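You operate a simulated robot arm through the tools that you are given. There is no shell and no other tool.

The job below is to be done with a simulated two-armed robot. You get a single attempt, and the scene is never put back.

Task
Set the tripped overload to the plate's amps, reset it and run the starter up to RUN.
Fine: isolator off while the door is open, on again after; press STOP at the end.
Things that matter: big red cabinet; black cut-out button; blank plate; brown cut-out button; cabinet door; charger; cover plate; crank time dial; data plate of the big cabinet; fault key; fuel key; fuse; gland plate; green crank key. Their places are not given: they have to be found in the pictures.

The check looks at the end state, three seconds after you hand in, the way a careful person would. Anything else that was tipped, shoved, dropped, spilled or broken makes it a failure.

Robot
Two 7-joint arms with fingered hands on one trunk that stands fixed in place. Base frame: the origin is at the foot of the trunk, x ahead of it, y to its left, z up. Readings come in mm, degrees, newtons and seconds.
The left shoulder is at [60, 166, 976], the right one opposite. With the tool pointing down near the work surface each hand reaches from about 100 to 820 mm from the base axis, measured 20 degrees to its own side. Payload 5 kg a hand.
The tool frame of a hand sits at the grasp point between the pads (the TCP): z along the fingers, y along the line on which they close. The tips reach 32 mm beyond it. The gripper opens to 160 mm; its body begins 89 mm behind the TCP. The gripper is a hand of 3 fingers: y runs from the thumb to the fingers, the wrist lies at [0, 0, -267] in the tool frame.
Orientation is told as [roll, pitch, yaw] about the base's x, y, z axes, in that order, counted from this pose: with the fingers straight down and closing along the base's y, the tool's x points along the base's -x, its y along +y and its z along -z.

Tools
- The arms move only by the tool send_rows. It takes "left_plan", "right_plan" or both (then of equal length, played together; a hand with none holds still); each is a list of rows, each an object (a shift or turn left out is 0) with "offset": the shift along the base's x, y, z in m, a list of three; "turn": the turn, a rotation vector about the base's x, y, z in degrees, a list of three. In form: [{"offset": [dx, dy, dz], "turn": [wx, wy, wz]}, ...]. A call has 1 to 20 rows; each row is the pose to reach, as a shift and turn from the pose commanded when the call began. Each row takes 0.2 s and may step no farther than 50 mm and 8.6 degrees from the row before; otherwise, the whole call is refused. Where a pose cannot be reached the arm comes as near as it can. A force on the tool above 70 N (or 10 N above the force at the start of the call, whichever is more), or a blocked arm, ends the call early, and 0.2 s more pass. In this call time passes only in rows, and 0.2 s behind the last. The reply holds the time, the measured pose of the TCP, the force on the tool along the base axes, the opening and the grip force, in the units named above and with some noise, with the torque about the TCP (base axes, N m) and any sound that the robot's microphone picked up.
- Cameras (640 x 400 px; columns grow to the right, rows downward): "scene" is now at [-17.8, -53.9, 1590.4]; the picture's right is [-0.98, -0.20, 0.00], its down [-0.19, 0.91, -0.36] and it looks along [0.07, -0.35, -0.93] (base axes); focal length 214 px, centre (320, 200). "left" rides on the left gripper at [-65, -4, -116] in its tool frame; the picture's right is [0.06, -1.00, 0.00], its down [0.87, 0.05, -0.49] and it looks along [0.49, 0.03, 0.87] (tool axes); focal length 261 px, centre (320, 200). "right" rides on the right gripper at [65, -4, -116] in its tool frame; the picture's right is [0.06, 1.00, 0.00], its down [-0.87, 0.05, -0.49] and it looks along [-0.49, 0.03, 0.87] (tool axes); focal length 261 px, centre (320, 200).
- get_image(camera): a new picture of that camera. It takes no simulated time.
- move_column(by): slides the trunk up (or, below 0, down) by that many mm; the arms and the scene camera ride with it, the base frame stays. It gives what a move gives, with no picture.
- move_fingers(finger1, finger2, thumb_bend, hand): sets how far each is bent, from 0 (flat) to 1 (curled in); at 0.3 the hand is open as for a grip, at 0.7 the pads meet at the TCP. One left out holds its place. A second passes; each finger stops where it meets its share of the squeeze, and holds until it gets a number again. It is the only way to open and close the hand. It gives what a move gives, with no picture; readings hold the bend of each and the force on the fingers (four entries, about 0 where the hand has none), thumb and palm.
- turn_head(pan, tilt): turns the head with the scene camera to pan (to the left, within 86 degrees either way) and tilt (down, from -29 to 69), counted from straight ahead of the robot. It gives what a move gives.
- probe_pixels(camera, pixels): there is no depth. For up to 12 entries [column, row, z] of the newest picture of that camera ("zoom" is the newest enlarged one), the place [x, y] in the base frame at which the ray of that pixel passes the height z, good to about 2 mm. It takes no simulated time.
- zoom(camera, box): a new picture of the part [left, top, right, bottom] of that camera's present view, enlarged. It takes no simulated time.
- job_done(): hands the job in; it is judged then, once.

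Unless the task says otherwise, let go and move clear before handing in.

The tools are called after ">>>" by a JSON object that holds its "name" and its "arguments". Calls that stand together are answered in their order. send_rows: Moves the arms, as the interface text tells. Its arguments: {"type":"object","properties":{"left_plan":{"type":"array"},"right_plan":{"type":"array"}},"required":[]} The other tools are called the same way: move_column (by) moves the trunk up or down; move_fingers (finger1, finger2, thumb_bend, hand) moves the fingers one by one; turn_head (pan, tilt) turns the head that bears the scene camera; get_image (camera) takes a picture; probe_pixels (camera, pixels) gives the place at which the rays of pixels pass given heights; zoom (camera, box) takes an enlarged picture of a part of a camera's view; job_done () hands the job in.

At the start:

```text
clock: 0.0
left_ee_pos: [440.6, 90.3, 1392.1]
left_tool_rot: [0.0, 0.0, 0.0]
left_wrist_force: [0.2, -1.1, 0.6]
left_moment: [-0.02, -0.01, 0.03]
left_grip_width: 159.7
left_finger_force: 0.0
left_shape: jaw
left_bend: [0.3, 0.3, 0.3]
left_finger forces: [0.0, 0.0, 0.0, 0.0, 0.0, 0.0]
right_ee_pos: [469.7, -333.7, 1364.1]
right_tool_rot: [0.0, 0.0, -0.2]
right_wrist_force: [-0.4, 0.2, 0.2]
right_moment: [0.02, 0.0, 0.04]
right_grip_width: 159.9
right_finger_force: 0.1
right_shape: jaw
right_bend: [0.3, 0.3, 0.3]
right_finger forces: [0.0, 0.0, 0.1, 0.1, 0.1, 0.0]
trunk travel left (down, up): [-525.0, 65.0]
head pan, tilt (commanded): [-78.2, 68.8]
```

scene: 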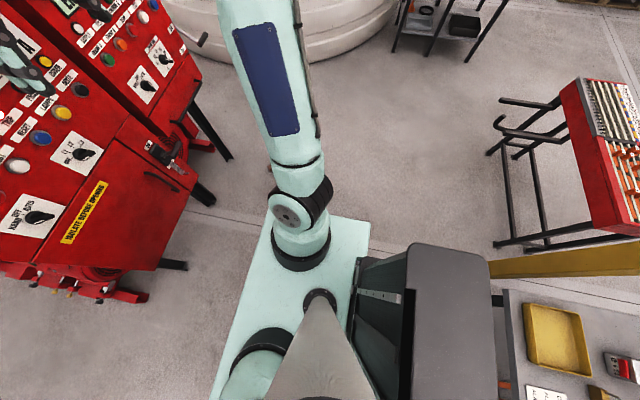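
right: 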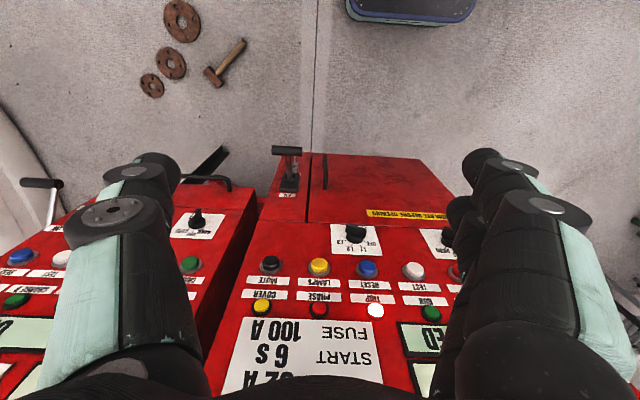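
left: 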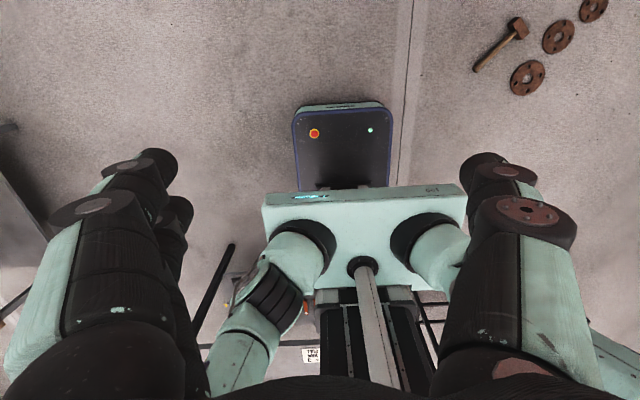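

The scene view looks down to the robot's right side, with red cabinets in the left part of the picture (pixels 0-200, 0-300). I'll turn the head to look ahead at the cabinets.

>>> {"name": "turn_head", "arguments": {"pan": 0, "tilt": 40}}

>>> {"name": "get_image", "arguments": {"camera": "scene"}}

```text
clock: 1.5
left_ee_pos: [442.8, 90.7, 1392.4]
left_tool_rot: [0.0, 0.1, 0.0]
left_wrist_force: [1.6, -0.7, -0.2]
left_moment: [-0.02, 0.01, 0.0]
left_grip_width: 160.1
left_finger_force: 0.2
left_shape: jaw
left_bend: [0.3, 0.3, 0.3]
left_finger forces: [0.0, 0.1, 0.0, 0.0, 0.1, 0.1]
right_ee_pos: [469.9, -334.1, 1365.0]
right_tool_rot: [0.1, 0.0, 0.0]
right_wrist_force: [0.2, 0.6, 0.1]
right_moment: [0.01, -0.01, -0.02]
right_grip_width: 160.1
right_finger_force: 0.1
right_shape: jaw
right_bend: [0.3, 0.3, 0.3]
right_finger forces: [0.0, 0.0, 0.0, 0.0, 0.0, 0.0]
trunk travel left (down, up): [-525.0, 65.0]
head pan, tilt (commanded): [0.0, 40.0]
```

```text
taken
```

scene: 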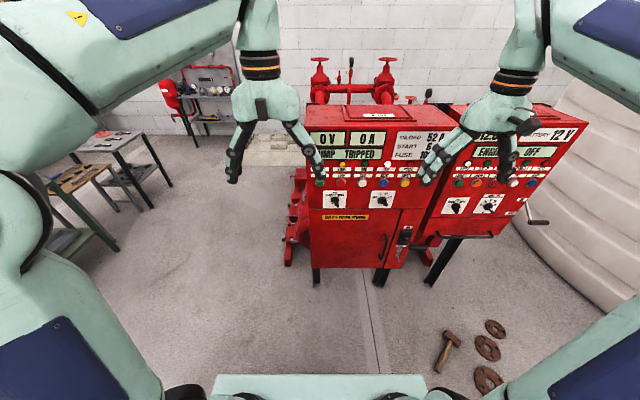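

The two cabinets are ahead: the big one at (310-440, 100-270) and a second one to its right, partly hidden by the arms. I'll zoom in on both.

>>> {"name": "zoom", "arguments": {"camera": "scene", "box": [290, 90, 450, 190]}}

>>> {"name": "zoom", "arguments": {"camera": "scene", "box": [290, 180, 450, 280]}}

>>> {"name": "zoom", "arguments": {"camera": "scene", "box": [420, 90, 580, 190]}}

>>> {"name": "zoom", "arguments": {"camera": "scene", "box": [410, 170, 570, 270]}}

>>> {"name": "zoom", "arguments": {"camera": "scene", "box": [0, 50, 240, 270]}}

```text
4.00 times, centred on (370, 140) of scene
```

zoom: 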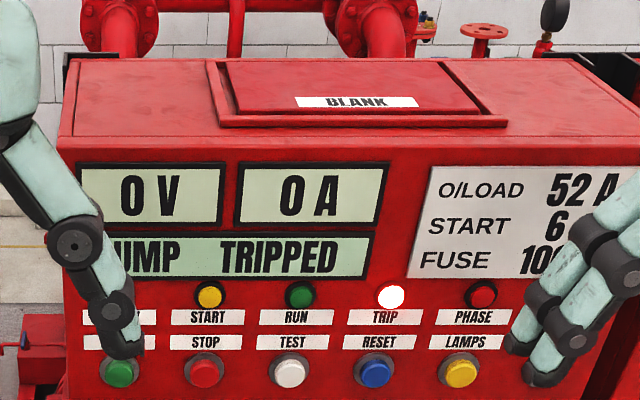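

```text
4.00 times, centred on (370, 230) of scene
```

zoom: 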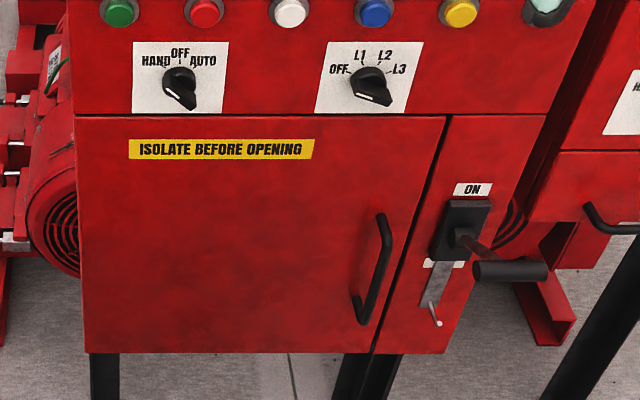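

```text
4.00 times, centred on (500, 140) of scene
```

zoom: 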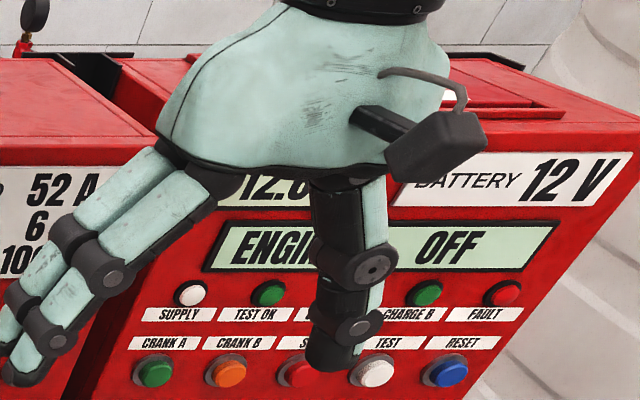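

```text
4.00 times, centred on (490, 220) of scene
```

zoom: 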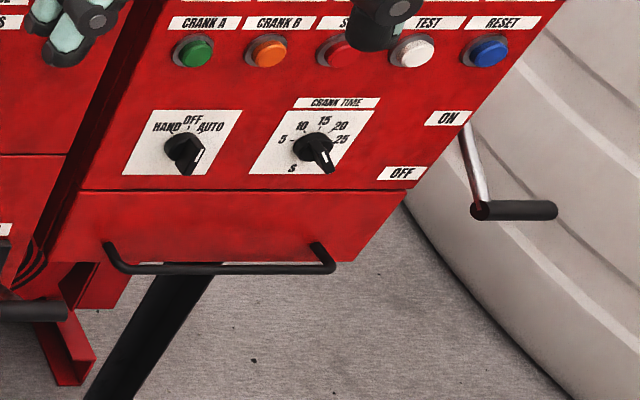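

```text
1.82 times, centred on (120, 160) of scene
```

zoom: 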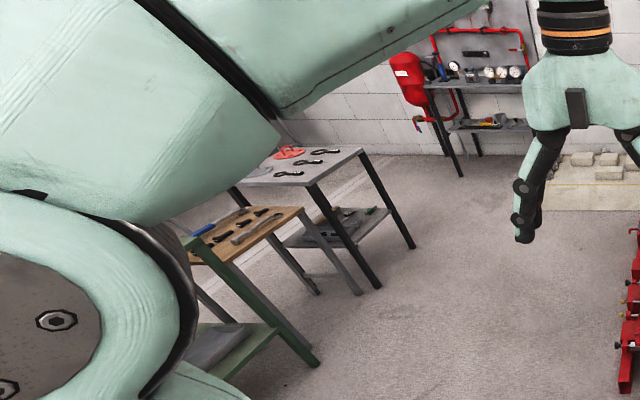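

The big cabinet shows "PUMP TRIPPED" and O/LOAD 52 A, with START at (341,183), STOP, TEST, RESET and LAMPS buttons and an isolator handle at about (407,239). I'll triangulate these points using the scene and right cameras.

>>> {"name": "probe_pixels", "arguments": {"camera": "scene", "pixels": [[405.25, 183.25, 1000], [405.25, 183.25, 700], [383.75, 183.25, 1000], [383.75, 183.25, 700], [362.5, 183.25, 1000], [362.5, 183.25, 700], [310.5, 265, 600], [310.5, 265, 300], [320, 288, 0], [401, 268, 300], [401, 268, 600]]}}

>>> {"name": "get_image", "arguments": {"camera": "right"}}

>>> {"name": "get_image", "arguments": {"camera": "left"}}

```text
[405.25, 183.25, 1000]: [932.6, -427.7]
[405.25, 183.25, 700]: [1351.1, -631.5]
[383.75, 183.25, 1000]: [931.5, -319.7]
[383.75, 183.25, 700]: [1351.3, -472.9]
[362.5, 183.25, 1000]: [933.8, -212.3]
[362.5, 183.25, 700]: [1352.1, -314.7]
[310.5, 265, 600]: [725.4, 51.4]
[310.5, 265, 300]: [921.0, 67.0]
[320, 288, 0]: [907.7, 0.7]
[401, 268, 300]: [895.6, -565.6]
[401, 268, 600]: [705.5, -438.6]
```

```text
taken
```

right: 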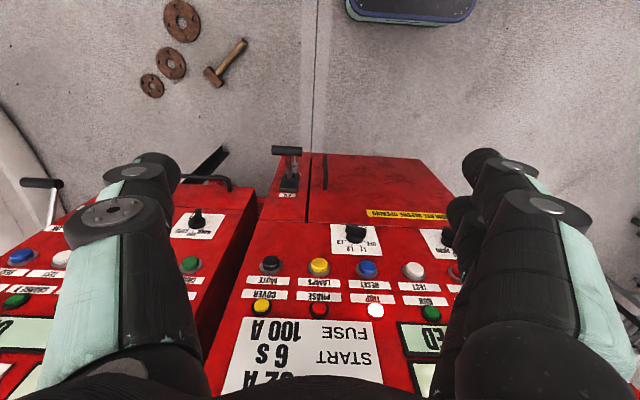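

```text
taken
```

left: 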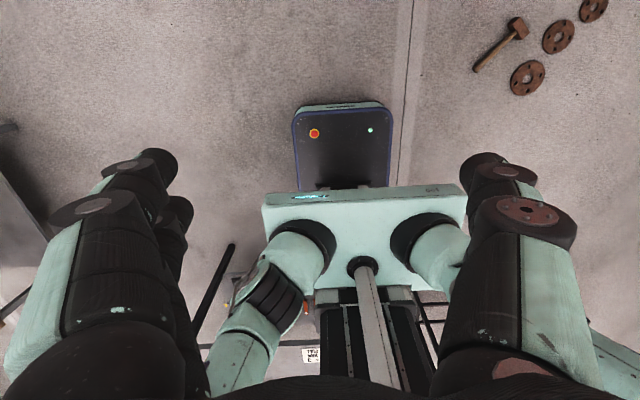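

The right view shows the same buttons: LAMPS (319,266), RESET (367,269), TEST (414,271). I'll probe them for triangulation.

>>> {"name": "probe_pixels", "arguments": {"camera": "right", "pixels": [[319, 266, 1000], [319, 266, 700], [367, 269, 1000], [367, 269, 700], [414, 271, 1000], [414, 271, 700], [271, 264, 800], [287, 150, 700], [420, 160, 500], [323, 155, 500], [189, 264, 800], [198, 215, 800]]}}

```text
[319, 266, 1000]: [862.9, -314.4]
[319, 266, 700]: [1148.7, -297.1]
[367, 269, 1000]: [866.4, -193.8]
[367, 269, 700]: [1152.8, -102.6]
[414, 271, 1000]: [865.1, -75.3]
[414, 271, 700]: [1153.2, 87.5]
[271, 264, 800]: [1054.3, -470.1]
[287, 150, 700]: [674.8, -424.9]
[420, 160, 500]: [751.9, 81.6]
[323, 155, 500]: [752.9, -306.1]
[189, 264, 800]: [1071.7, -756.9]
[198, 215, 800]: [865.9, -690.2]
```

LAMPS triangulates to roughly (716,-323,1155), RESET to y≈-241 and TEST to y≈-160, so the button row is at x≈716, z≈1154. I'll look left and right for obstacles before moving the arms.

>>> {"name": "turn_head", "arguments": {"pan": -50, "tilt": 40}}

>>> {"name": "get_image", "arguments": {"camera": "scene"}}

>>> {"name": "turn_head", "arguments": {"pan": 60, "tilt": 45}}

>>> {"name": "get_image", "arguments": {"camera": "scene"}}

```text
clock: 2.7
left_ee_pos: [440.7, 90.8, 1393.3]
left_tool_rot: [0.0, 0.1, 0.0]
left_wrist_force: [0.0, -0.9, 0.4]
left_moment: [-0.01, -0.03, 0.01]
left_grip_width: 159.8
left_finger_force: 0.2
left_shape: jaw
left_bend: [0.3, 0.3, 0.3]
left_finger forces: [0.1, 0.0, 0.0, 0.1, 0.0, 0.0]
right_ee_pos: [469.8, -333.7, 1364.3]
right_tool_rot: [0.1, 0.1, 0.0]
right_wrist_force: [0.5, 0.0, -0.2]
right_moment: [0.01, -0.01, 0.0]
right_grip_width: 159.9
right_finger_force: 0.1
right_shape: jaw
right_bend: [0.3, 0.3, 0.3]
right_finger forces: [0.1, 0.0, 0.0, 0.1, 0.1, 0.1]
trunk travel left (down, up): [-525.0, 65.0]
head pan, tilt (commanded): [-50.0, 40.0]
```

```text
taken
```

scene: 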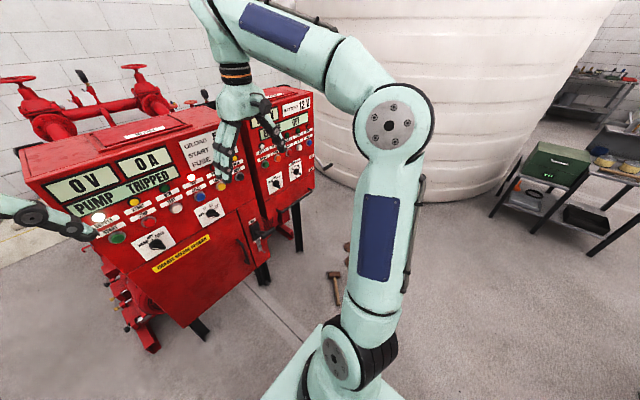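

```text
clock: 4.6
left_ee_pos: [441.8, 91.1, 1392.5]
left_tool_rot: [0.0, -0.1, 0.0]
left_wrist_force: [-0.8, 0.2, 0.0]
left_moment: [-0.01, -0.04, 0.0]
left_grip_width: 159.8
left_finger_force: 0.1
left_shape: jaw
left_bend: [0.3, 0.3, 0.3]
left_finger forces: [0.1, 0.1, 0.0, 0.1, 0.0, 0.1]
right_ee_pos: [470.9, -334.1, 1363.7]
right_tool_rot: [-0.1, 0.1, -0.1]
right_wrist_force: [0.1, -0.4, -0.5]
right_moment: [0.02, 0.01, 0.01]
right_grip_width: 159.9
right_finger_force: 0.1
right_shape: jaw
right_bend: [0.3, 0.3, 0.3]
right_finger forces: [0.0, 0.0, 0.0, 0.1, 0.0, 0.1]
trunk travel left (down, up): [-525.0, 65.0]
head pan, tilt (commanded): [60.0, 45.0]
```

```text
taken
```

scene: 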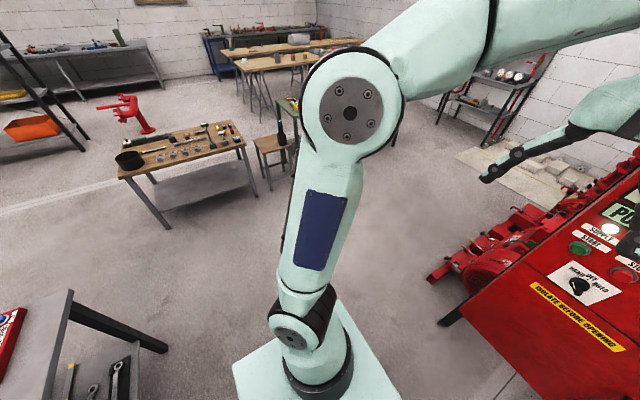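

The left and right surroundings are open floor near the robot, so there is room to pull both hands back and outward. I'll do that to clear the view of the cabinets.

>>> {"name": "send_rows", "arguments": {"left_plan": [{"offset": [-0.02, 0.04, 0]}, {"offset": [-0.04, 0.08, 0]}, {"offset": [-0.06, 0.12, 0]}, {"offset": [-0.08, 0.16, 0]}, {"offset": [-0.1, 0.2, 0]}, {"offset": [-0.12, 0.24, 0]}, {"offset": [-0.14, 0.28, 0]}, {"offset": [-0.16, 0.32, 0]}], "right_plan": [{"offset": [-0.02, -0.02, 0]}, {"offset": [-0.04, -0.04, 0]}, {"offset": [-0.06, -0.06, 0]}, {"offset": [-0.08, -0.08, 0]}, {"offset": [-0.1, -0.1, 0]}, {"offset": [-0.12, -0.12, 0]}, {"offset": [-0.14, -0.14, 0]}, {"offset": [-0.16, -0.16, 0]}]}}

>>> {"name": "turn_head", "arguments": {"pan": -15, "tilt": 35}}

>>> {"name": "get_image", "arguments": {"camera": "scene"}}

```text
clock: 6.4
left_ee_pos: [279.3, 409.8, 1394.8]
left_tool_rot: [0.0, 0.0, -0.1]
left_wrist_force: [-0.9, -0.5, -0.1]
left_moment: [-0.04, 0.0, 0.03]
left_grip_width: 159.8
left_finger_force: 0.1
left_shape: jaw
left_bend: [0.3, 0.3, 0.3]
left_finger forces: [0.0, 0.0, 0.0, 0.0, 0.0, 0.1]
right_ee_pos: [309.8, -494.7, 1364.0]
right_tool_rot: [0.0, -0.1, -0.1]
right_wrist_force: [-0.3, 0.5, 0.1]
right_moment: [-0.03, -0.02, 0.0]
right_grip_width: 159.8
right_finger_force: 0.0
right_shape: jaw
right_bend: [0.3, 0.3, 0.3]
right_finger forces: [0.0, 0.0, 0.0, 0.1, 0.0, 0.1]
trunk travel left (down, up): [-525.0, 65.0]
head pan, tilt (commanded): [60.0, 45.0]
```

```text
clock: 7.8
left_ee_pos: [280.1, 408.9, 1393.7]
left_tool_rot: [0.0, 0.0, 0.0]
left_wrist_force: [-0.1, 0.4, 0.4]
left_moment: [-0.03, 0.01, 0.02]
left_grip_width: 159.8
left_finger_force: 0.0
left_shape: jaw
left_bend: [0.3, 0.3, 0.3]
left_finger forces: [0.0, 0.0, 0.1, 0.0, 0.1, 0.1]
right_ee_pos: [311.0, -494.4, 1364.0]
right_tool_rot: [0.0, 0.0, -0.2]
right_wrist_force: [0.3, 0.2, 0.4]
right_moment: [-0.02, -0.03, 0.01]
right_grip_width: 160.1
right_finger_force: 0.0
right_shape: jaw
right_bend: [0.3, 0.3, 0.3]
right_finger forces: [0.1, 0.0, 0.0, 0.0, 0.0, 0.0]
trunk travel left (down, up): [-525.0, 65.0]
head pan, tilt (commanded): [-15.0, 35.0]
```

```text
taken
```

scene: 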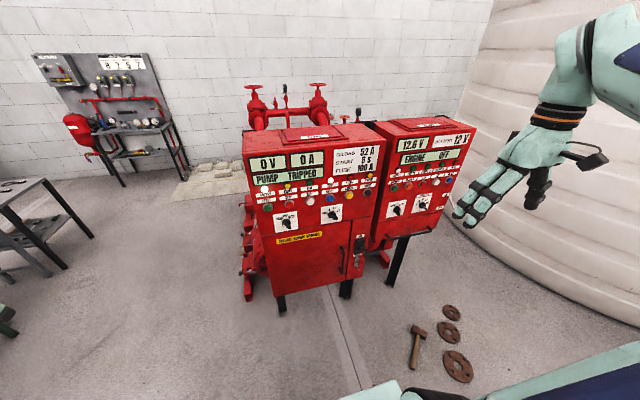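

The panel is clear of the arms now. I'll zoom in on each part.

>>> {"name": "zoom", "arguments": {"camera": "scene", "box": [236, 140, 396, 240]}}

>>> {"name": "zoom", "arguments": {"camera": "scene", "box": [236, 200, 396, 300]}}

>>> {"name": "zoom", "arguments": {"camera": "scene", "box": [360, 120, 488, 200]}}

>>> {"name": "zoom", "arguments": {"camera": "scene", "box": [236, 70, 396, 170]}}

```text
4.00 times, centred on (316, 190) of scene
```

zoom: 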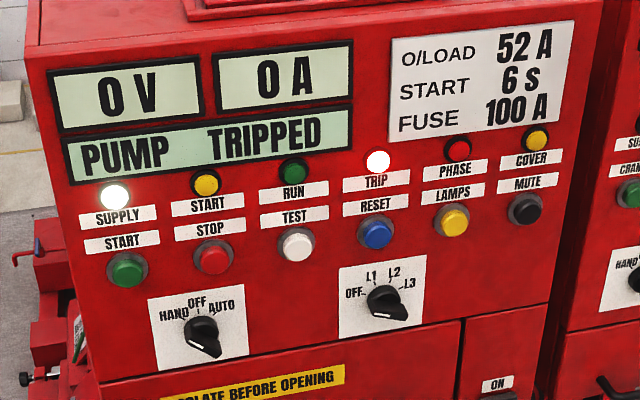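

```text
4.00 times, centred on (316, 250) of scene
```

zoom: 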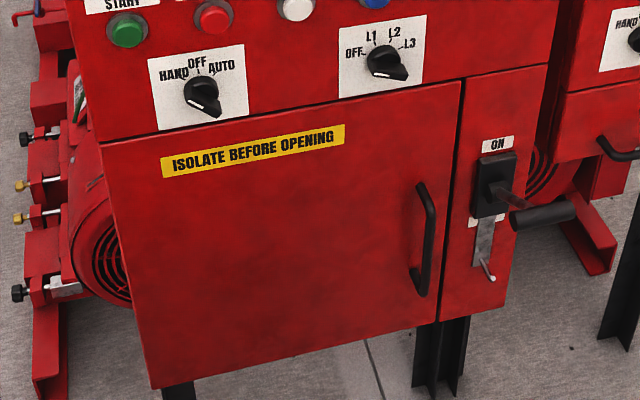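

```text
5.00 times, centred on (424, 160) of scene
```

zoom: 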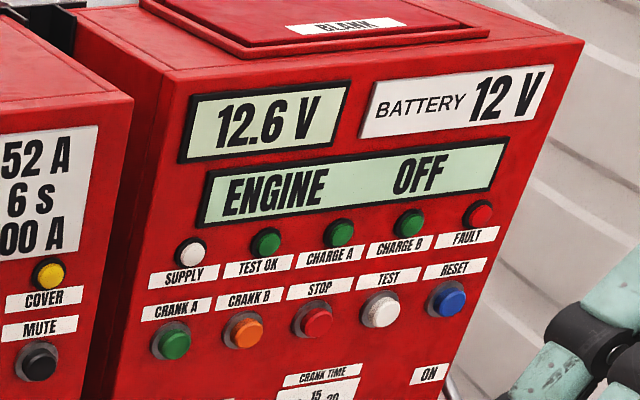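

```text
4.00 times, centred on (316, 120) of scene
```

zoom: 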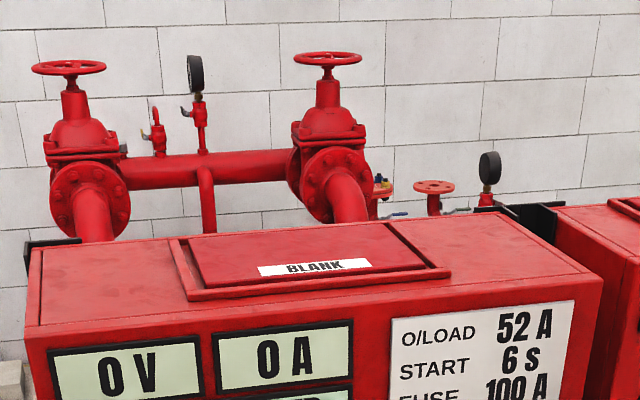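

The panel is clear in the zooms, but the knob pointer directions are not obvious. I'll zoom in tightly on the knobs and the isolator.

>>> {"name": "zoom", "arguments": {"camera": "scene", "box": [268, 202, 308, 234]}}

>>> {"name": "zoom", "arguments": {"camera": "scene", "box": [314, 198, 350, 226]}}

>>> {"name": "zoom", "arguments": {"camera": "scene", "box": [330, 225, 394, 285]}}

>>> {"name": "zoom", "arguments": {"camera": "scene", "box": [376, 180, 456, 240]}}

```text
12.50 times, centred on (288, 218) of scene
```

zoom: 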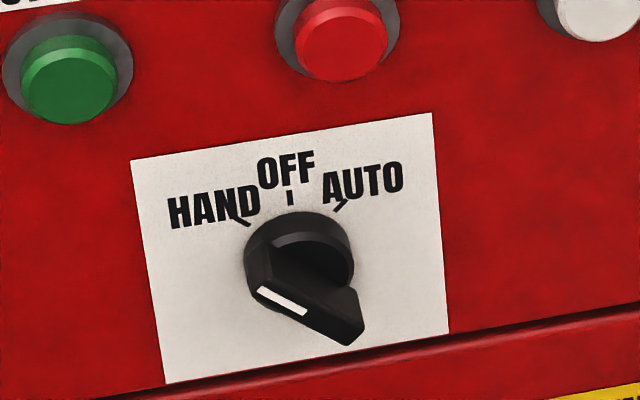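

```text
14.29 times, centred on (332, 212) of scene
```

zoom: 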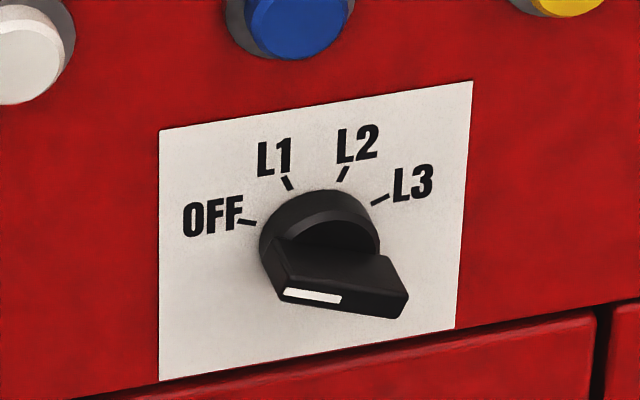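

```text
6.67 times, centred on (362, 255) of scene
```

zoom: 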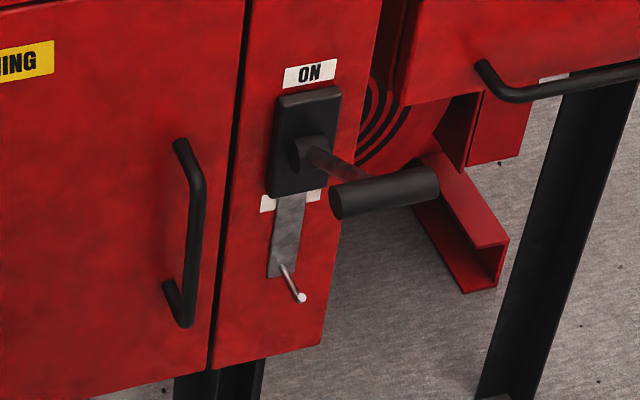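

```text
6.67 times, centred on (416, 210) of scene
```

zoom: 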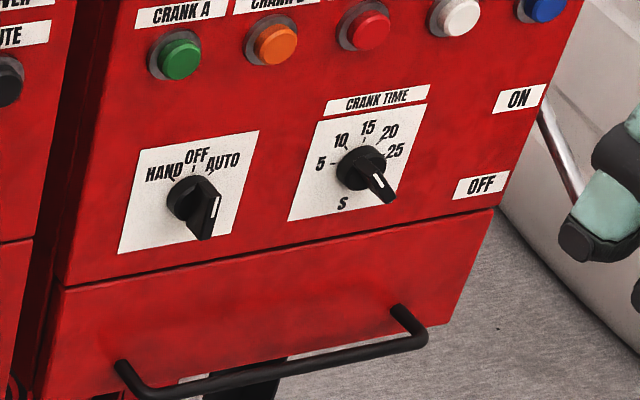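

The selector's white mark points to HAND, the L selector is at OFF, and the isolator lever is a T-handle sticking out by the ON label. I'll record rays for the key points from this camera height, then lower the trunk to get a second set.

>>> {"name": "probe_pixels", "arguments": {"camera": "scene", "pixels": [[267.75, 207.5, 1000], [267.75, 207.5, 500], [367.25, 192.25, 1000], [367.25, 192.25, 500], [243, 154.25, 1000], [386.75, 139.25, 1000], [261, 236.25, 1000], [273.5, 297, 1000], [345.25, 280.5, 1000], [351.5, 220.5, 1000], [341.25, 246.75, 1000], [340.5, 272.5, 1000]]}}

>>> {"name": "probe_pixels", "arguments": {"camera": "scene", "pixels": [[358.5, 246.25, 1000], [371.5, 253.75, 1000], [358.75, 269.5, 1000], [362.75, 275, 1000], [414, 259, 0], [289, 313, 0], [391, 287, 0]]}}

>>> {"name": "move_column", "arguments": {"by": -300}}

>>> {"name": "get_image", "arguments": {"camera": "scene"}}

```text
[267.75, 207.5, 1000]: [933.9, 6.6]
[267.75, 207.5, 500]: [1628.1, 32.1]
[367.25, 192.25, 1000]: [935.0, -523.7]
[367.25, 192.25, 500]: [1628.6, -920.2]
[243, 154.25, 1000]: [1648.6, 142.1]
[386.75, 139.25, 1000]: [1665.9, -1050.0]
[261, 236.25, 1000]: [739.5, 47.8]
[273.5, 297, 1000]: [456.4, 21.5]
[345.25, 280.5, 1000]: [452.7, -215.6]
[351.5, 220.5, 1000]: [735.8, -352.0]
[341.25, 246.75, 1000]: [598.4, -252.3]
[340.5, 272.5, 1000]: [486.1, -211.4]
```

```text
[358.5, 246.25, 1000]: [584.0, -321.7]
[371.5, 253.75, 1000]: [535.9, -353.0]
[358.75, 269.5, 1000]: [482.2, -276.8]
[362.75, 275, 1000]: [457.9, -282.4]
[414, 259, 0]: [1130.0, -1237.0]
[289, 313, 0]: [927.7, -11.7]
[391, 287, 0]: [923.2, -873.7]
```

```text
clock: 10.8
left_ee_pos: [278.7, 410.4, 1095.9]
left_tool_rot: [0.0, 0.1, 0.0]
left_wrist_force: [0.2, 0.5, -0.1]
left_moment: [0.01, -0.02, -0.02]
left_grip_width: 160.0
left_finger_force: 0.1
left_shape: jaw
left_bend: [0.3, 0.3, 0.3]
left_finger forces: [0.0, 0.0, 0.1, 0.0, 0.1, 0.0]
right_ee_pos: [310.5, -494.2, 1064.2]
right_tool_rot: [0.0, -0.1, -0.1]
right_wrist_force: [-0.3, -0.2, -0.6]
right_moment: [0.0, -0.01, -0.03]
right_grip_width: 159.9
right_finger_force: 0.0
right_shape: jaw
right_bend: [0.3, 0.3, 0.3]
right_finger forces: [0.0, 0.1, 0.1, 0.1, 0.0, 0.0]
trunk travel left (down, up): [-225.0, 365.0]
head pan, tilt (commanded): [-15.0, 35.0]
```

```text
taken
```

scene: 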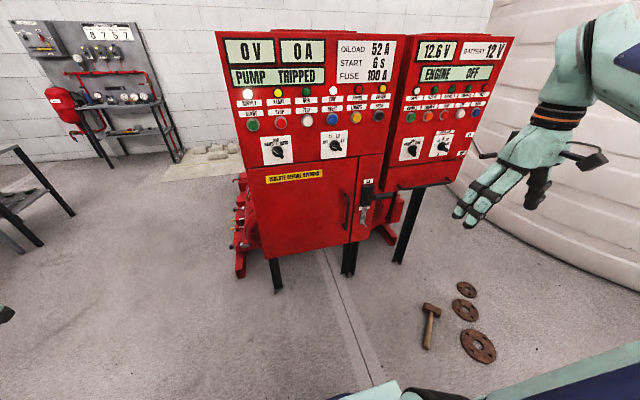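

>>> {"name": "zoom", "arguments": {"camera": "scene", "box": [208, 20, 408, 145]}}

>>> {"name": "zoom", "arguments": {"camera": "scene", "box": [230, 145, 410, 265]}}

>>> {"name": "zoom", "arguments": {"camera": "scene", "box": [330, 160, 410, 220]}}

```text
3.20 times, centred on (308, 82) of scene
```

zoom: 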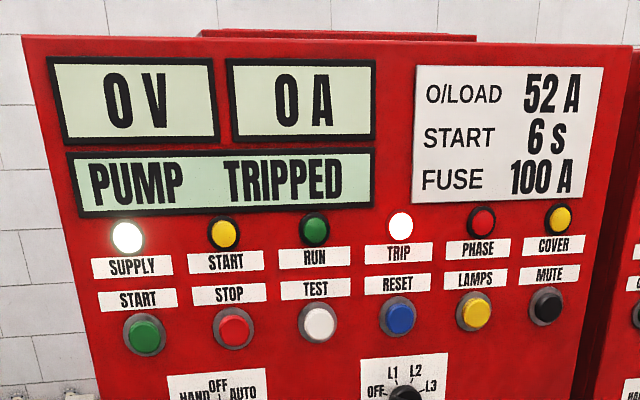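

```text
3.33 times, centred on (320, 205) of scene
```

zoom: 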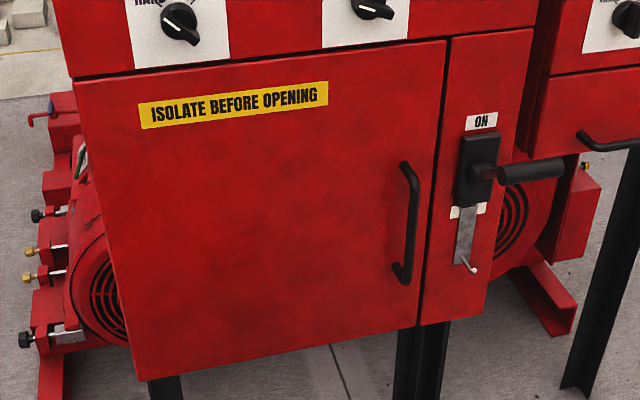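

```text
6.67 times, centred on (370, 190) of scene
```

zoom: 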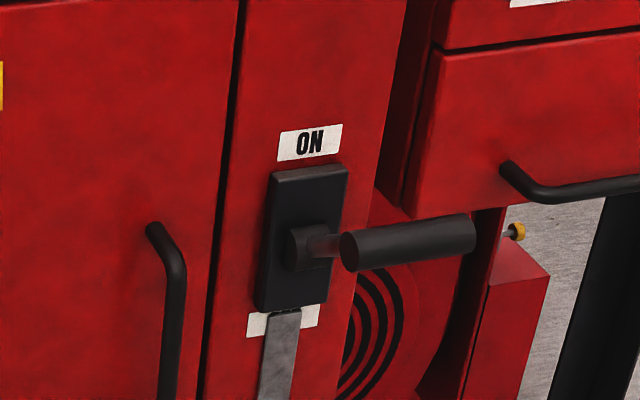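

With the trunk lowered the panel is seen nearly head-on. I'll probe the same points here to triangulate them.

>>> {"name": "probe_pixels", "arguments": {"camera": "scene", "pixels": [[253, 124.06, 1000], [253, 124.06, 500], [378.6, 115.6, 1000], [378.6, 115.6, 500], [215.5, 31.25, 1000], [406.1, 34.7, 1000], [246.5, 169.6, 700], [265.1, 259, 700], [348.8, 243.1, 700], [357.5, 157.3, 700], [345.2, 194.8, 700], [344, 226.6, 700]]}}

>>> {"name": "probe_pixels", "arguments": {"camera": "scene", "pixels": [[367, 197.2, 700], [374.2, 197.5, 700], [392.5, 195.25, 700], [368.5, 181.3, 700], [366.2, 226, 700], [368.9, 238, 700], [332.4, 118.75, 1000], [281.1, 122.5, 1000]]}}

```text
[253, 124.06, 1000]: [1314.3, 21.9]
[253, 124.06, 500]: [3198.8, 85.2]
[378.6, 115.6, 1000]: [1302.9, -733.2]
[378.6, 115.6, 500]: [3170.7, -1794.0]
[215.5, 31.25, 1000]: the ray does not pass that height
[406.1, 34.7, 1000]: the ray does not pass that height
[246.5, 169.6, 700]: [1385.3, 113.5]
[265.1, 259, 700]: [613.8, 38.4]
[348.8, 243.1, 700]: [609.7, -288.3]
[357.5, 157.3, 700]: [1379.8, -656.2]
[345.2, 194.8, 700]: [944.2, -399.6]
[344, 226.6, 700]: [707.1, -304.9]
```

```text
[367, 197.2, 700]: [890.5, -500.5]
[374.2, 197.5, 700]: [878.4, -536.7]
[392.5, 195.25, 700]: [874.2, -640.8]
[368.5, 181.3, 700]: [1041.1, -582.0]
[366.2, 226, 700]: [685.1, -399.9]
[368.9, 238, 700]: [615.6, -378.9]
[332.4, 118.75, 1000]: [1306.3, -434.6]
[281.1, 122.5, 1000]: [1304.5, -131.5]
```

Triangulation gives:
- START near (717,-1,1156) and MUTE near (720,-401,1154), an 80 mm button pitch.
- The door spans y 48 to -344 and z 578 to 1014.
- The isolator T-handle is at about (604,-400,910), on a hub near (715,-405,817), so the lever points up for ON.

Next I'll turn the right hand 180° about z so its camera ends up on top once the hand points forward.

>>> {"name": "send_rows", "arguments": {"right_plan": [{"turn": [0, 0, 8]}, {"turn": [0, 0, 16]}, {"turn": [0, 0, 24]}, {"turn": [0, 0, 32]}, {"turn": [0, 0, 40]}, {"turn": [0, 0, 48]}, {"turn": [0, 0, 56]}, {"turn": [0, 0, 64]}, {"turn": [0, 0, 72]}, {"turn": [0, 0, 80]}, {"turn": [0, 0, 88]}]}}

>>> {"name": "get_image", "arguments": {"camera": "scene"}}

```text
clock: 13.2
left_ee_pos: [278.8, 409.8, 1093.7]
left_tool_rot: [0.0, 0.0, 0.0]
left_wrist_force: [-0.1, 1.2, -0.1]
left_moment: [-0.02, -0.04, 0.01]
left_grip_width: 159.9
left_finger_force: 0.1
left_shape: jaw
left_bend: [0.3, 0.3, 0.3]
left_finger forces: [0.0, 0.1, 0.0, 0.1, 0.0, 0.1]
right_ee_pos: [346.4, -294.1, 925.6]
right_tool_rot: [0.0, -0.1, 86.6]
right_wrist_force: [-0.2, 0.9, 1.1]
right_moment: [-0.02, -0.04, 0.0]
right_grip_width: 159.7
right_finger_force: 0.1
right_shape: jaw
right_bend: [0.3, 0.3, 0.3]
right_finger forces: [0.0, 0.1, 0.1, 0.0, 0.1, 0.0]
right hand out of reach, approached as far as the arm can: row 3, 4, 5, 6, 7, 8, 9, 10, 11
trunk travel left (down, up): [-225.0, 365.0]
head pan, tilt (commanded): [-15.0, 35.0]
```

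```text
taken
```

scene: 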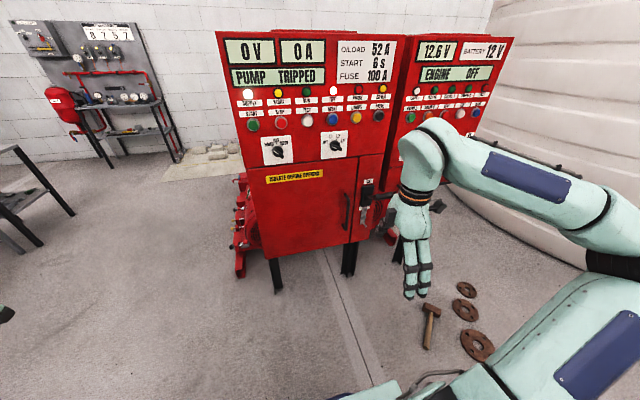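

The yaw took the right hand out of reach and it drifted to (346,-294,926). A tiny hold row will show what pose is now commanded.

>>> {"name": "send_rows", "arguments": {"right_plan": [{"offset": [0, 0, 0]}]}}

```text
clock: 13.6
left_ee_pos: [280.0, 409.5, 1095.5]
left_tool_rot: [0.0, -0.1, -0.1]
left_wrist_force: [-0.9, -0.2, -0.5]
left_moment: [-0.05, -0.03, 0.0]
left_grip_width: 159.8
left_finger_force: 0.0
left_shape: jaw
left_bend: [0.3, 0.3, 0.3]
left_finger forces: [0.0, 0.0, 0.0, 0.1, 0.1, 0.0]
right_ee_pos: [348.5, -295.2, 926.8]
right_tool_rot: [0.0, -0.1, 86.5]
right_wrist_force: [0.0, 0.9, 0.6]
right_moment: [-0.04, -0.01, -0.01]
right_grip_width: 159.9
right_finger_force: 0.1
right_shape: jaw
right_bend: [0.3, 0.3, 0.3]
right_finger forces: [0.0, 0.0, 0.0, 0.0, 0.0, 0.0]
trunk travel left (down, up): [-225.0, 365.0]
head pan, tilt (commanded): [-15.0, 35.0]
```

The commanded pose follows the actual one, so it is safe to continue. I'll pitch the right hand forward from here, ending about 70 mm short of the isolator handle.

>>> {"name": "send_rows", "arguments": {"right_plan": [{"offset": [0.01, -0.01, 0.01], "turn": [0, -8, 0]}, {"offset": [0.02, -0.02, 0.02], "turn": [0, -16, 0]}, {"offset": [0.03, -0.03, 0.03], "turn": [0, -24, 0]}, {"offset": [0.04, -0.04, 0.04], "turn": [0, -32, 0]}, {"offset": [0.05, -0.05, 0.05], "turn": [0, -40, 0]}, {"offset": [0.06, -0.06, 0.06], "turn": [0, -48, 0]}, {"offset": [0.07, -0.07, 0.07], "turn": [0, -56, 0]}, {"offset": [0.08, -0.08, 0.07], "turn": [0, -64, 0]}, {"offset": [0.09, -0.09, 0.07], "turn": [0, -72, 0]}, {"offset": [0.1, -0.1, 0.07], "turn": [0, -80, 0]}, {"offset": [0.11, -0.1, 0.07], "turn": [0, -88, 0]}]}}

>>> {"name": "get_image", "arguments": {"camera": "scene"}}

>>> {"name": "get_image", "arguments": {"camera": "right"}}

```text
clock: 16.0
left_ee_pos: [281.0, 409.4, 1094.9]
left_tool_rot: [0.0, 0.1, -0.1]
left_wrist_force: [-0.6, 0.3, -0.3]
left_moment: [-0.03, -0.01, -0.03]
left_grip_width: 159.9
left_finger_force: 0.1
left_shape: jaw
left_bend: [0.3, 0.3, 0.3]
left_finger forces: [0.0, 0.0, 0.1, 0.0, 0.0, 0.0]
right_ee_pos: [462.9, -403.4, 1014.9]
right_tool_rot: [-87.8, -2.2, 90.1]
right_wrist_force: [0.0, -0.5, 0.6]
right_moment: [-0.01, 0.04, 0.01]
right_grip_width: 160.1
right_finger_force: 0.1
right_shape: jaw
right_bend: [0.3, 0.3, 0.3]
right_finger forces: [0.0, 0.0, 0.0, 0.1, 0.0, 0.0]
right hand out of reach, approached as far as the arm can: row 11
trunk travel left (down, up): [-225.0, 365.0]
head pan, tilt (commanded): [-15.0, 35.0]
```

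```text
taken
```

scene: 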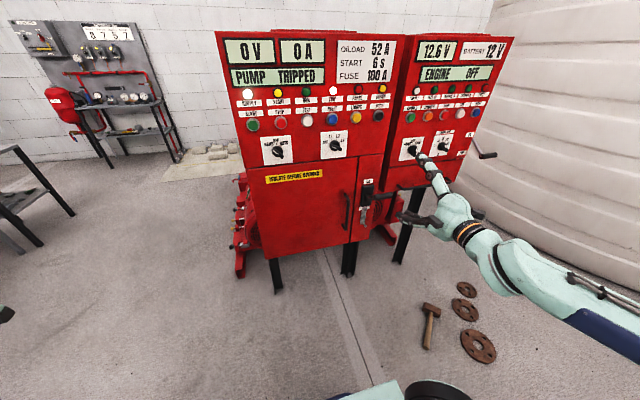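

```text
taken
```

right: 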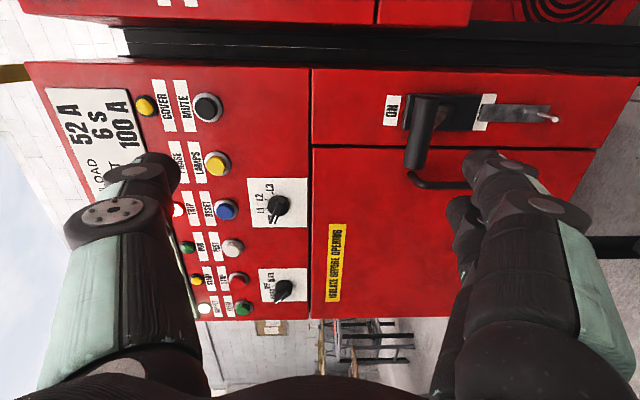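

The right hand now points forward at (463,-403,1015), thumb up, and its camera shows the T-handle at (425,130). I'll partly close the hand to see the gap between the thumb and fingers.

>>> {"name": "move_fingers", "arguments": {"hand": "right", "finger1": 0.5, "finger2": 0.5, "thumb_bend": 0.5}}

>>> {"name": "get_image", "arguments": {"camera": "right"}}

>>> {"name": "zoom", "arguments": {"camera": "scene", "box": [340, 130, 500, 230]}}

```text
clock: 17.0
left_ee_pos: [279.5, 409.5, 1094.7]
left_tool_rot: [0.0, 0.0, 0.0]
left_wrist_force: [0.9, -0.4, -0.4]
left_moment: [-0.04, -0.04, 0.03]
left_grip_width: 159.9
left_finger_force: 0.0
left_shape: jaw
left_bend: [0.3, 0.3, 0.3]
left_finger forces: [0.0, 0.0, 0.0, 0.0, 0.1, 0.0]
right_ee_pos: [464.0, -404.5, 1016.1]
right_tool_rot: [-87.8, -2.0, 90.1]
right_wrist_force: [-0.8, -0.2, -0.4]
right_moment: [-0.01, 0.02, 0.0]
right_grip_width: 88.2
right_finger_force: 0.0
right_shape: fingers
right_bend: [0.5, 0.5, 0.5]
right_finger forces: [0.1, 0.2, 0.0, 0.0, 0.0, 0.0]
trunk travel left (down, up): [-225.0, 365.0]
head pan, tilt (commanded): [-15.0, 35.0]
```

```text
taken
```

right: 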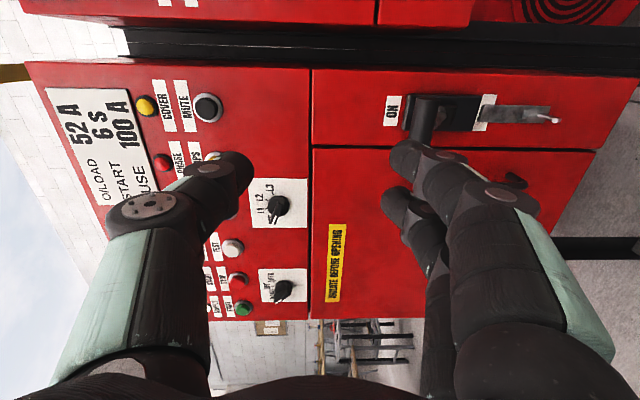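

```text
4.00 times, centred on (420, 180) of scene
```

zoom: 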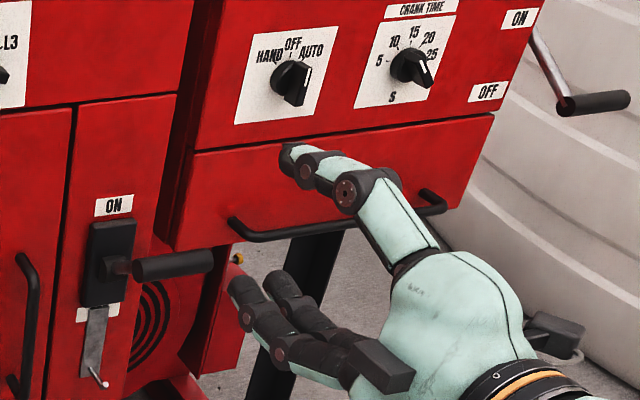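

With a bend of 0.5 the gap is 88 mm, enough to cage the handle. I'll check its position using the right camera before approaching.

>>> {"name": "zoom", "arguments": {"camera": "right", "box": [370, 70, 498, 150]}}

>>> {"name": "probe_pixels", "arguments": {"camera": "right", "pixels": [[428, 100, 910], [428, 125, 910], [448, 107, 830], [393, 110, 870], [557, 118, 700], [487, 115, 780]]}}

```text
5.00 times, centred on (434, 110) of right
```

zoom: 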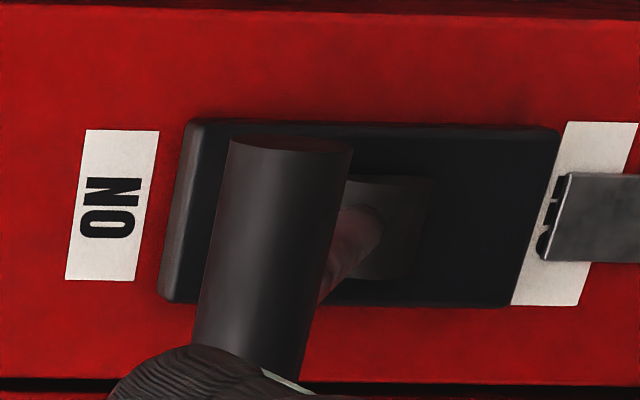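

```text
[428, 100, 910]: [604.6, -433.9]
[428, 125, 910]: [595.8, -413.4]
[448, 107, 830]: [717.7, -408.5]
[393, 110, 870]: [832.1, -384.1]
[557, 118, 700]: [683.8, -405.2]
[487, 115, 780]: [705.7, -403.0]
```

The probe confirms the handle at about (604,-434…-365,910). I'll lower the right hand to its height and move forward so the handle sits between thumb and fingers.

>>> {"name": "send_rows", "arguments": {"right_plan": [{"offset": [0, 0.002, -0.036]}, {"offset": [0, 0.004, -0.072]}, {"offset": [0, 0.004, -0.108]}, {"offset": [0.03, 0.004, -0.108]}, {"offset": [0.06, 0.004, -0.108]}, {"offset": [0.09, 0.004, -0.108]}, {"offset": [0.118, 0.004, -0.108]}]}}

>>> {"name": "zoom", "arguments": {"camera": "scene", "box": [320, 150, 448, 230]}}

>>> {"name": "get_image", "arguments": {"camera": "right"}}

```text
clock: 18.6
left_ee_pos: [278.2, 408.6, 1094.1]
left_tool_rot: [0.0, 0.1, 0.0]
left_wrist_force: [0.0, 0.7, 0.2]
left_moment: [0.0, -0.02, -0.02]
left_grip_width: 160.1
left_finger_force: 0.1
left_shape: jaw
left_bend: [0.3, 0.3, 0.3]
left_finger forces: [0.1, 0.0, 0.0, 0.1, 0.0, 0.1]
right_ee_pos: [579.8, -399.5, 910.4]
right_tool_rot: [-87.7, -2.1, 90.3]
right_wrist_force: [0.1, -0.5, -0.3]
right_moment: [0.01, 0.0, -0.05]
right_grip_width: 87.6
right_finger_force: 0.2
right_shape: fingers
right_bend: [0.5, 0.5, 0.5]
right_finger forces: [0.0, 0.0, 0.1, 0.0, 0.0, 0.0]
right hand out of reach, approached as far as the arm can: row 1, 2, 3, 4, 5
trunk travel left (down, up): [-225.0, 365.0]
head pan, tilt (commanded): [-15.0, 35.0]
```

```text
5.00 times, centred on (384, 190) of scene
```

zoom: 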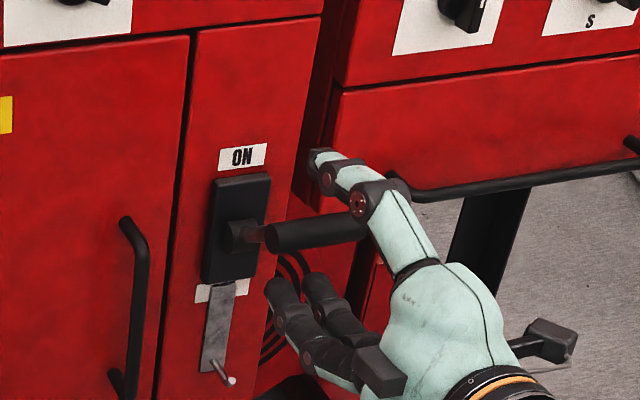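

```text
taken
```

right: 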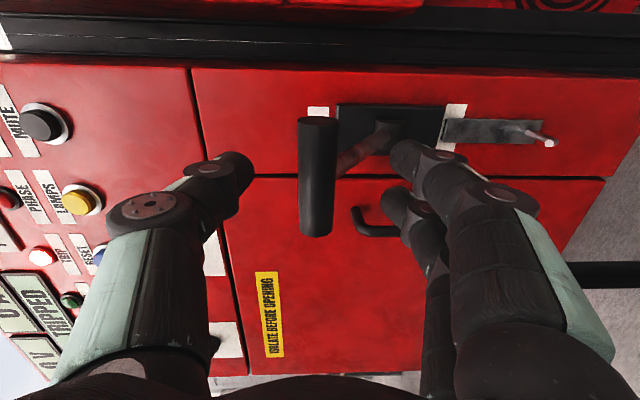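

The handle sits between the thumb and fingers. I'll push it down along the first half of its arc with the thumb.

>>> {"name": "send_rows", "arguments": {"right_plan": [{"offset": [0, 0, -0.016]}, {"offset": [0, 0, -0.028]}, {"offset": [-0.007, 0, -0.042]}, {"offset": [-0.0145, 0, -0.054]}, {"offset": [-0.02, 0, -0.066]}, {"offset": [-0.025, 0, -0.0776]}, {"offset": [-0.029, 0, -0.09]}, {"offset": [-0.0317, 0, -0.102]}, {"offset": [-0.033, 0, -0.115]}, {"offset": [-0.034, 0, -0.128]}]}}

>>> {"name": "zoom", "arguments": {"camera": "scene", "box": [320, 150, 448, 230]}}

>>> {"name": "get_image", "arguments": {"camera": "right"}}

```text
clock: 20.8
left_ee_pos: [279.1, 409.3, 1095.1]
left_tool_rot: [0.0, 0.0, 0.1]
left_wrist_force: [-0.3, -0.5, -0.6]
left_moment: [0.04, 0.06, -0.01]
left_grip_width: 159.5
left_finger_force: 0.1
left_shape: jaw
left_bend: [0.3, 0.3, 0.3]
left_finger forces: [0.1, 0.0, 0.1, 0.0, 0.0, 0.0]
right_ee_pos: [525.9, -433.9, 832.6]
right_tool_rot: [-86.1, -2.0, 91.3]
right_wrist_force: [-0.4, -0.5, -0.3]
right_moment: [-0.01, 0.01, -0.07]
right_grip_width: 87.6
right_finger_force: 0.2
right_shape: fingers
right_bend: [0.5, 0.5, 0.5]
right_finger forces: [0.0, 0.1, 0.0, 0.1, 0.0, 0.1]
right hand out of reach, approached as far as the arm can: row 1, 2, 3, 4, 5, 6, 7, 8, 9, 10
trunk travel left (down, up): [-225.0, 365.0]
head pan, tilt (commanded): [-15.0, 35.0]
```

```text
5.00 times, centred on (384, 190) of scene
```

zoom: 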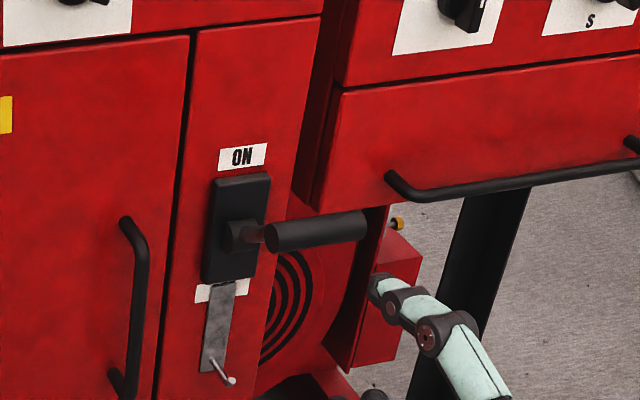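

```text
taken
```

right: 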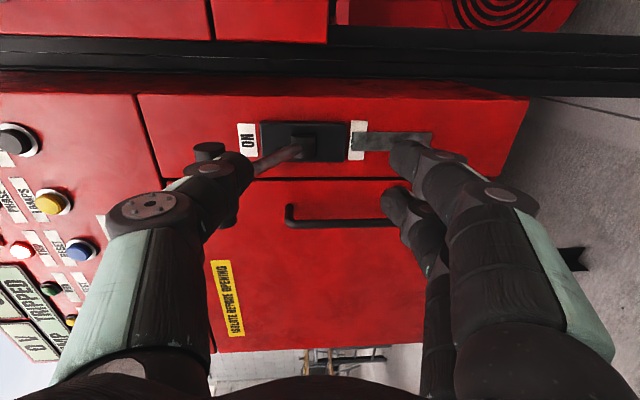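

The arm ran out of reach and the hand slid off; the zoom shows the lever still at ON and untouched. The right shoulder is too close to the target at this trunk height, so I'll lower the trunk fully to give the forward-pointing hand more room.

>>> {"name": "move_column", "arguments": {"by": -225}}

>>> {"name": "get_image", "arguments": {"camera": "scene"}}

```text
clock: 23.2
left_ee_pos: [279.6, 409.0, 868.7]
left_tool_rot: [-0.1, 0.0, 0.0]
left_wrist_force: [-0.3, -0.3, -0.3]
left_moment: [-0.03, 0.02, 0.0]
left_grip_width: 159.9
left_finger_force: 0.0
left_shape: jaw
left_bend: [0.3, 0.3, 0.3]
left_finger forces: [0.0, 0.0, 0.0, 0.0, 0.1, 0.0]
right_ee_pos: [526.3, -434.6, 609.6]
right_tool_rot: [-86.1, -2.1, 91.5]
right_wrist_force: [0.6, 1.3, -0.1]
right_moment: [0.03, 0.01, 0.02]
right_grip_width: 87.5
right_finger_force: 0.0
right_shape: fingers
right_bend: [0.5, 0.5, 0.5]
right_finger forces: [0.0, 0.0, 0.0, 0.1, 0.0, 0.0]
trunk travel left (down, up): [0.0, 590.0]
head pan, tilt (commanded): [-15.0, 35.0]
```

```text
taken
```

scene: 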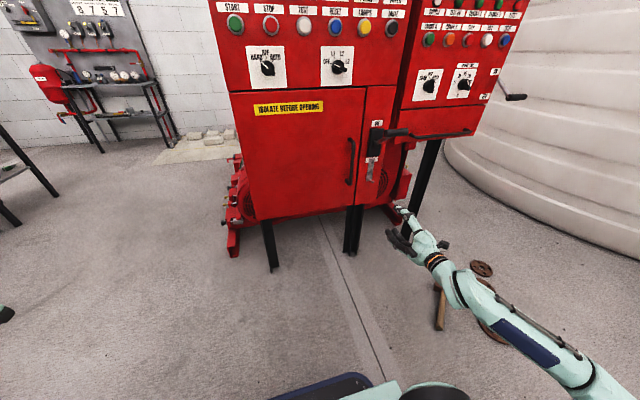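

The trunk is at its lowest and the right hand is at (526,-435,610), clear of the handle. I'll raise it to the handle height while staying back in x.

>>> {"name": "send_rows", "arguments": {"right_plan": [{"offset": [-0.01, 0, 0.04]}, {"offset": [-0.02, 0.005, 0.08]}, {"offset": [-0.02, 0.01, 0.12]}, {"offset": [-0.02, 0.015, 0.16]}, {"offset": [-0.02, 0.02, 0.2]}, {"offset": [-0.02, 0.025, 0.24]}, {"offset": [-0.02, 0.034, 0.28]}, {"offset": [-0.02, 0.034, 0.3]}]}}

>>> {"name": "turn_head", "arguments": {"pan": -20, "tilt": 18}}

>>> {"name": "get_image", "arguments": {"camera": "scene"}}

>>> {"name": "get_image", "arguments": {"camera": "right"}}

```text
clock: 25.0
left_ee_pos: [280.4, 409.4, 869.7]
left_tool_rot: [0.1, 0.0, 0.1]
left_wrist_force: [0.0, -0.8, 0.3]
left_moment: [0.01, 0.0, 0.01]
left_grip_width: 159.8
left_finger_force: 0.0
left_shape: jaw
left_bend: [0.3, 0.3, 0.3]
left_finger forces: [0.0, 0.1, 0.1, 0.0, 0.0, 0.0]
right_ee_pos: [506.0, -401.1, 907.8]
right_tool_rot: [-86.1, -2.1, 91.5]
right_wrist_force: [-0.1, -0.9, 0.7]
right_moment: [0.03, 0.0, 0.0]
right_grip_width: 87.4
right_finger_force: 0.0
right_shape: fingers
right_bend: [0.5, 0.5, 0.5]
right_finger forces: [0.0, 0.1, 0.0, 0.0, 0.1, 0.0]
trunk travel left (down, up): [0.0, 590.0]
head pan, tilt (commanded): [-15.0, 35.0]
```

```text
clock: 25.8
left_ee_pos: [279.9, 409.6, 869.7]
left_tool_rot: [0.0, 0.1, 0.0]
left_wrist_force: [-0.1, -1.0, -0.3]
left_moment: [0.0, 0.05, 0.0]
left_grip_width: 159.8
left_finger_force: 0.0
left_shape: jaw
left_bend: [0.3, 0.3, 0.3]
left_finger forces: [0.1, 0.1, 0.1, 0.0, 0.0, 0.1]
right_ee_pos: [506.1, -402.1, 907.4]
right_tool_rot: [-86.2, -2.1, 91.4]
right_wrist_force: [-0.4, 0.7, 0.4]
right_moment: [0.01, 0.01, -0.01]
right_grip_width: 87.5
right_finger_force: 0.1
right_shape: fingers
right_bend: [0.5, 0.5, 0.5]
right_finger forces: [0.0, 0.0, 0.1, 0.0, 0.1, 0.0]
trunk travel left (down, up): [0.0, 590.0]
head pan, tilt (commanded): [-20.0, 18.0]
```

```text
taken
```

scene: 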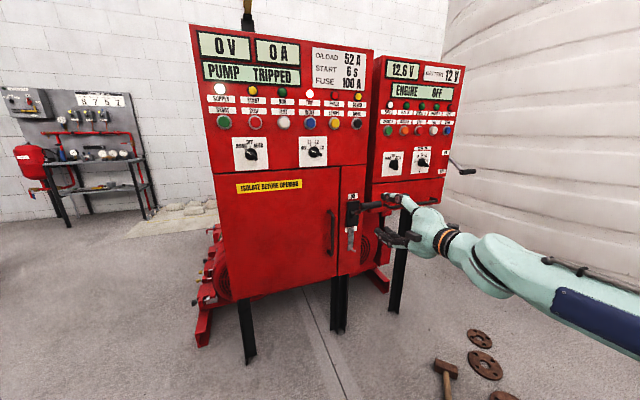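

```text
taken
```

right: 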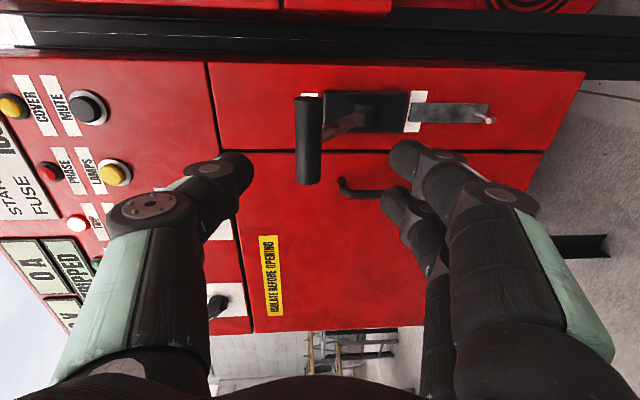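

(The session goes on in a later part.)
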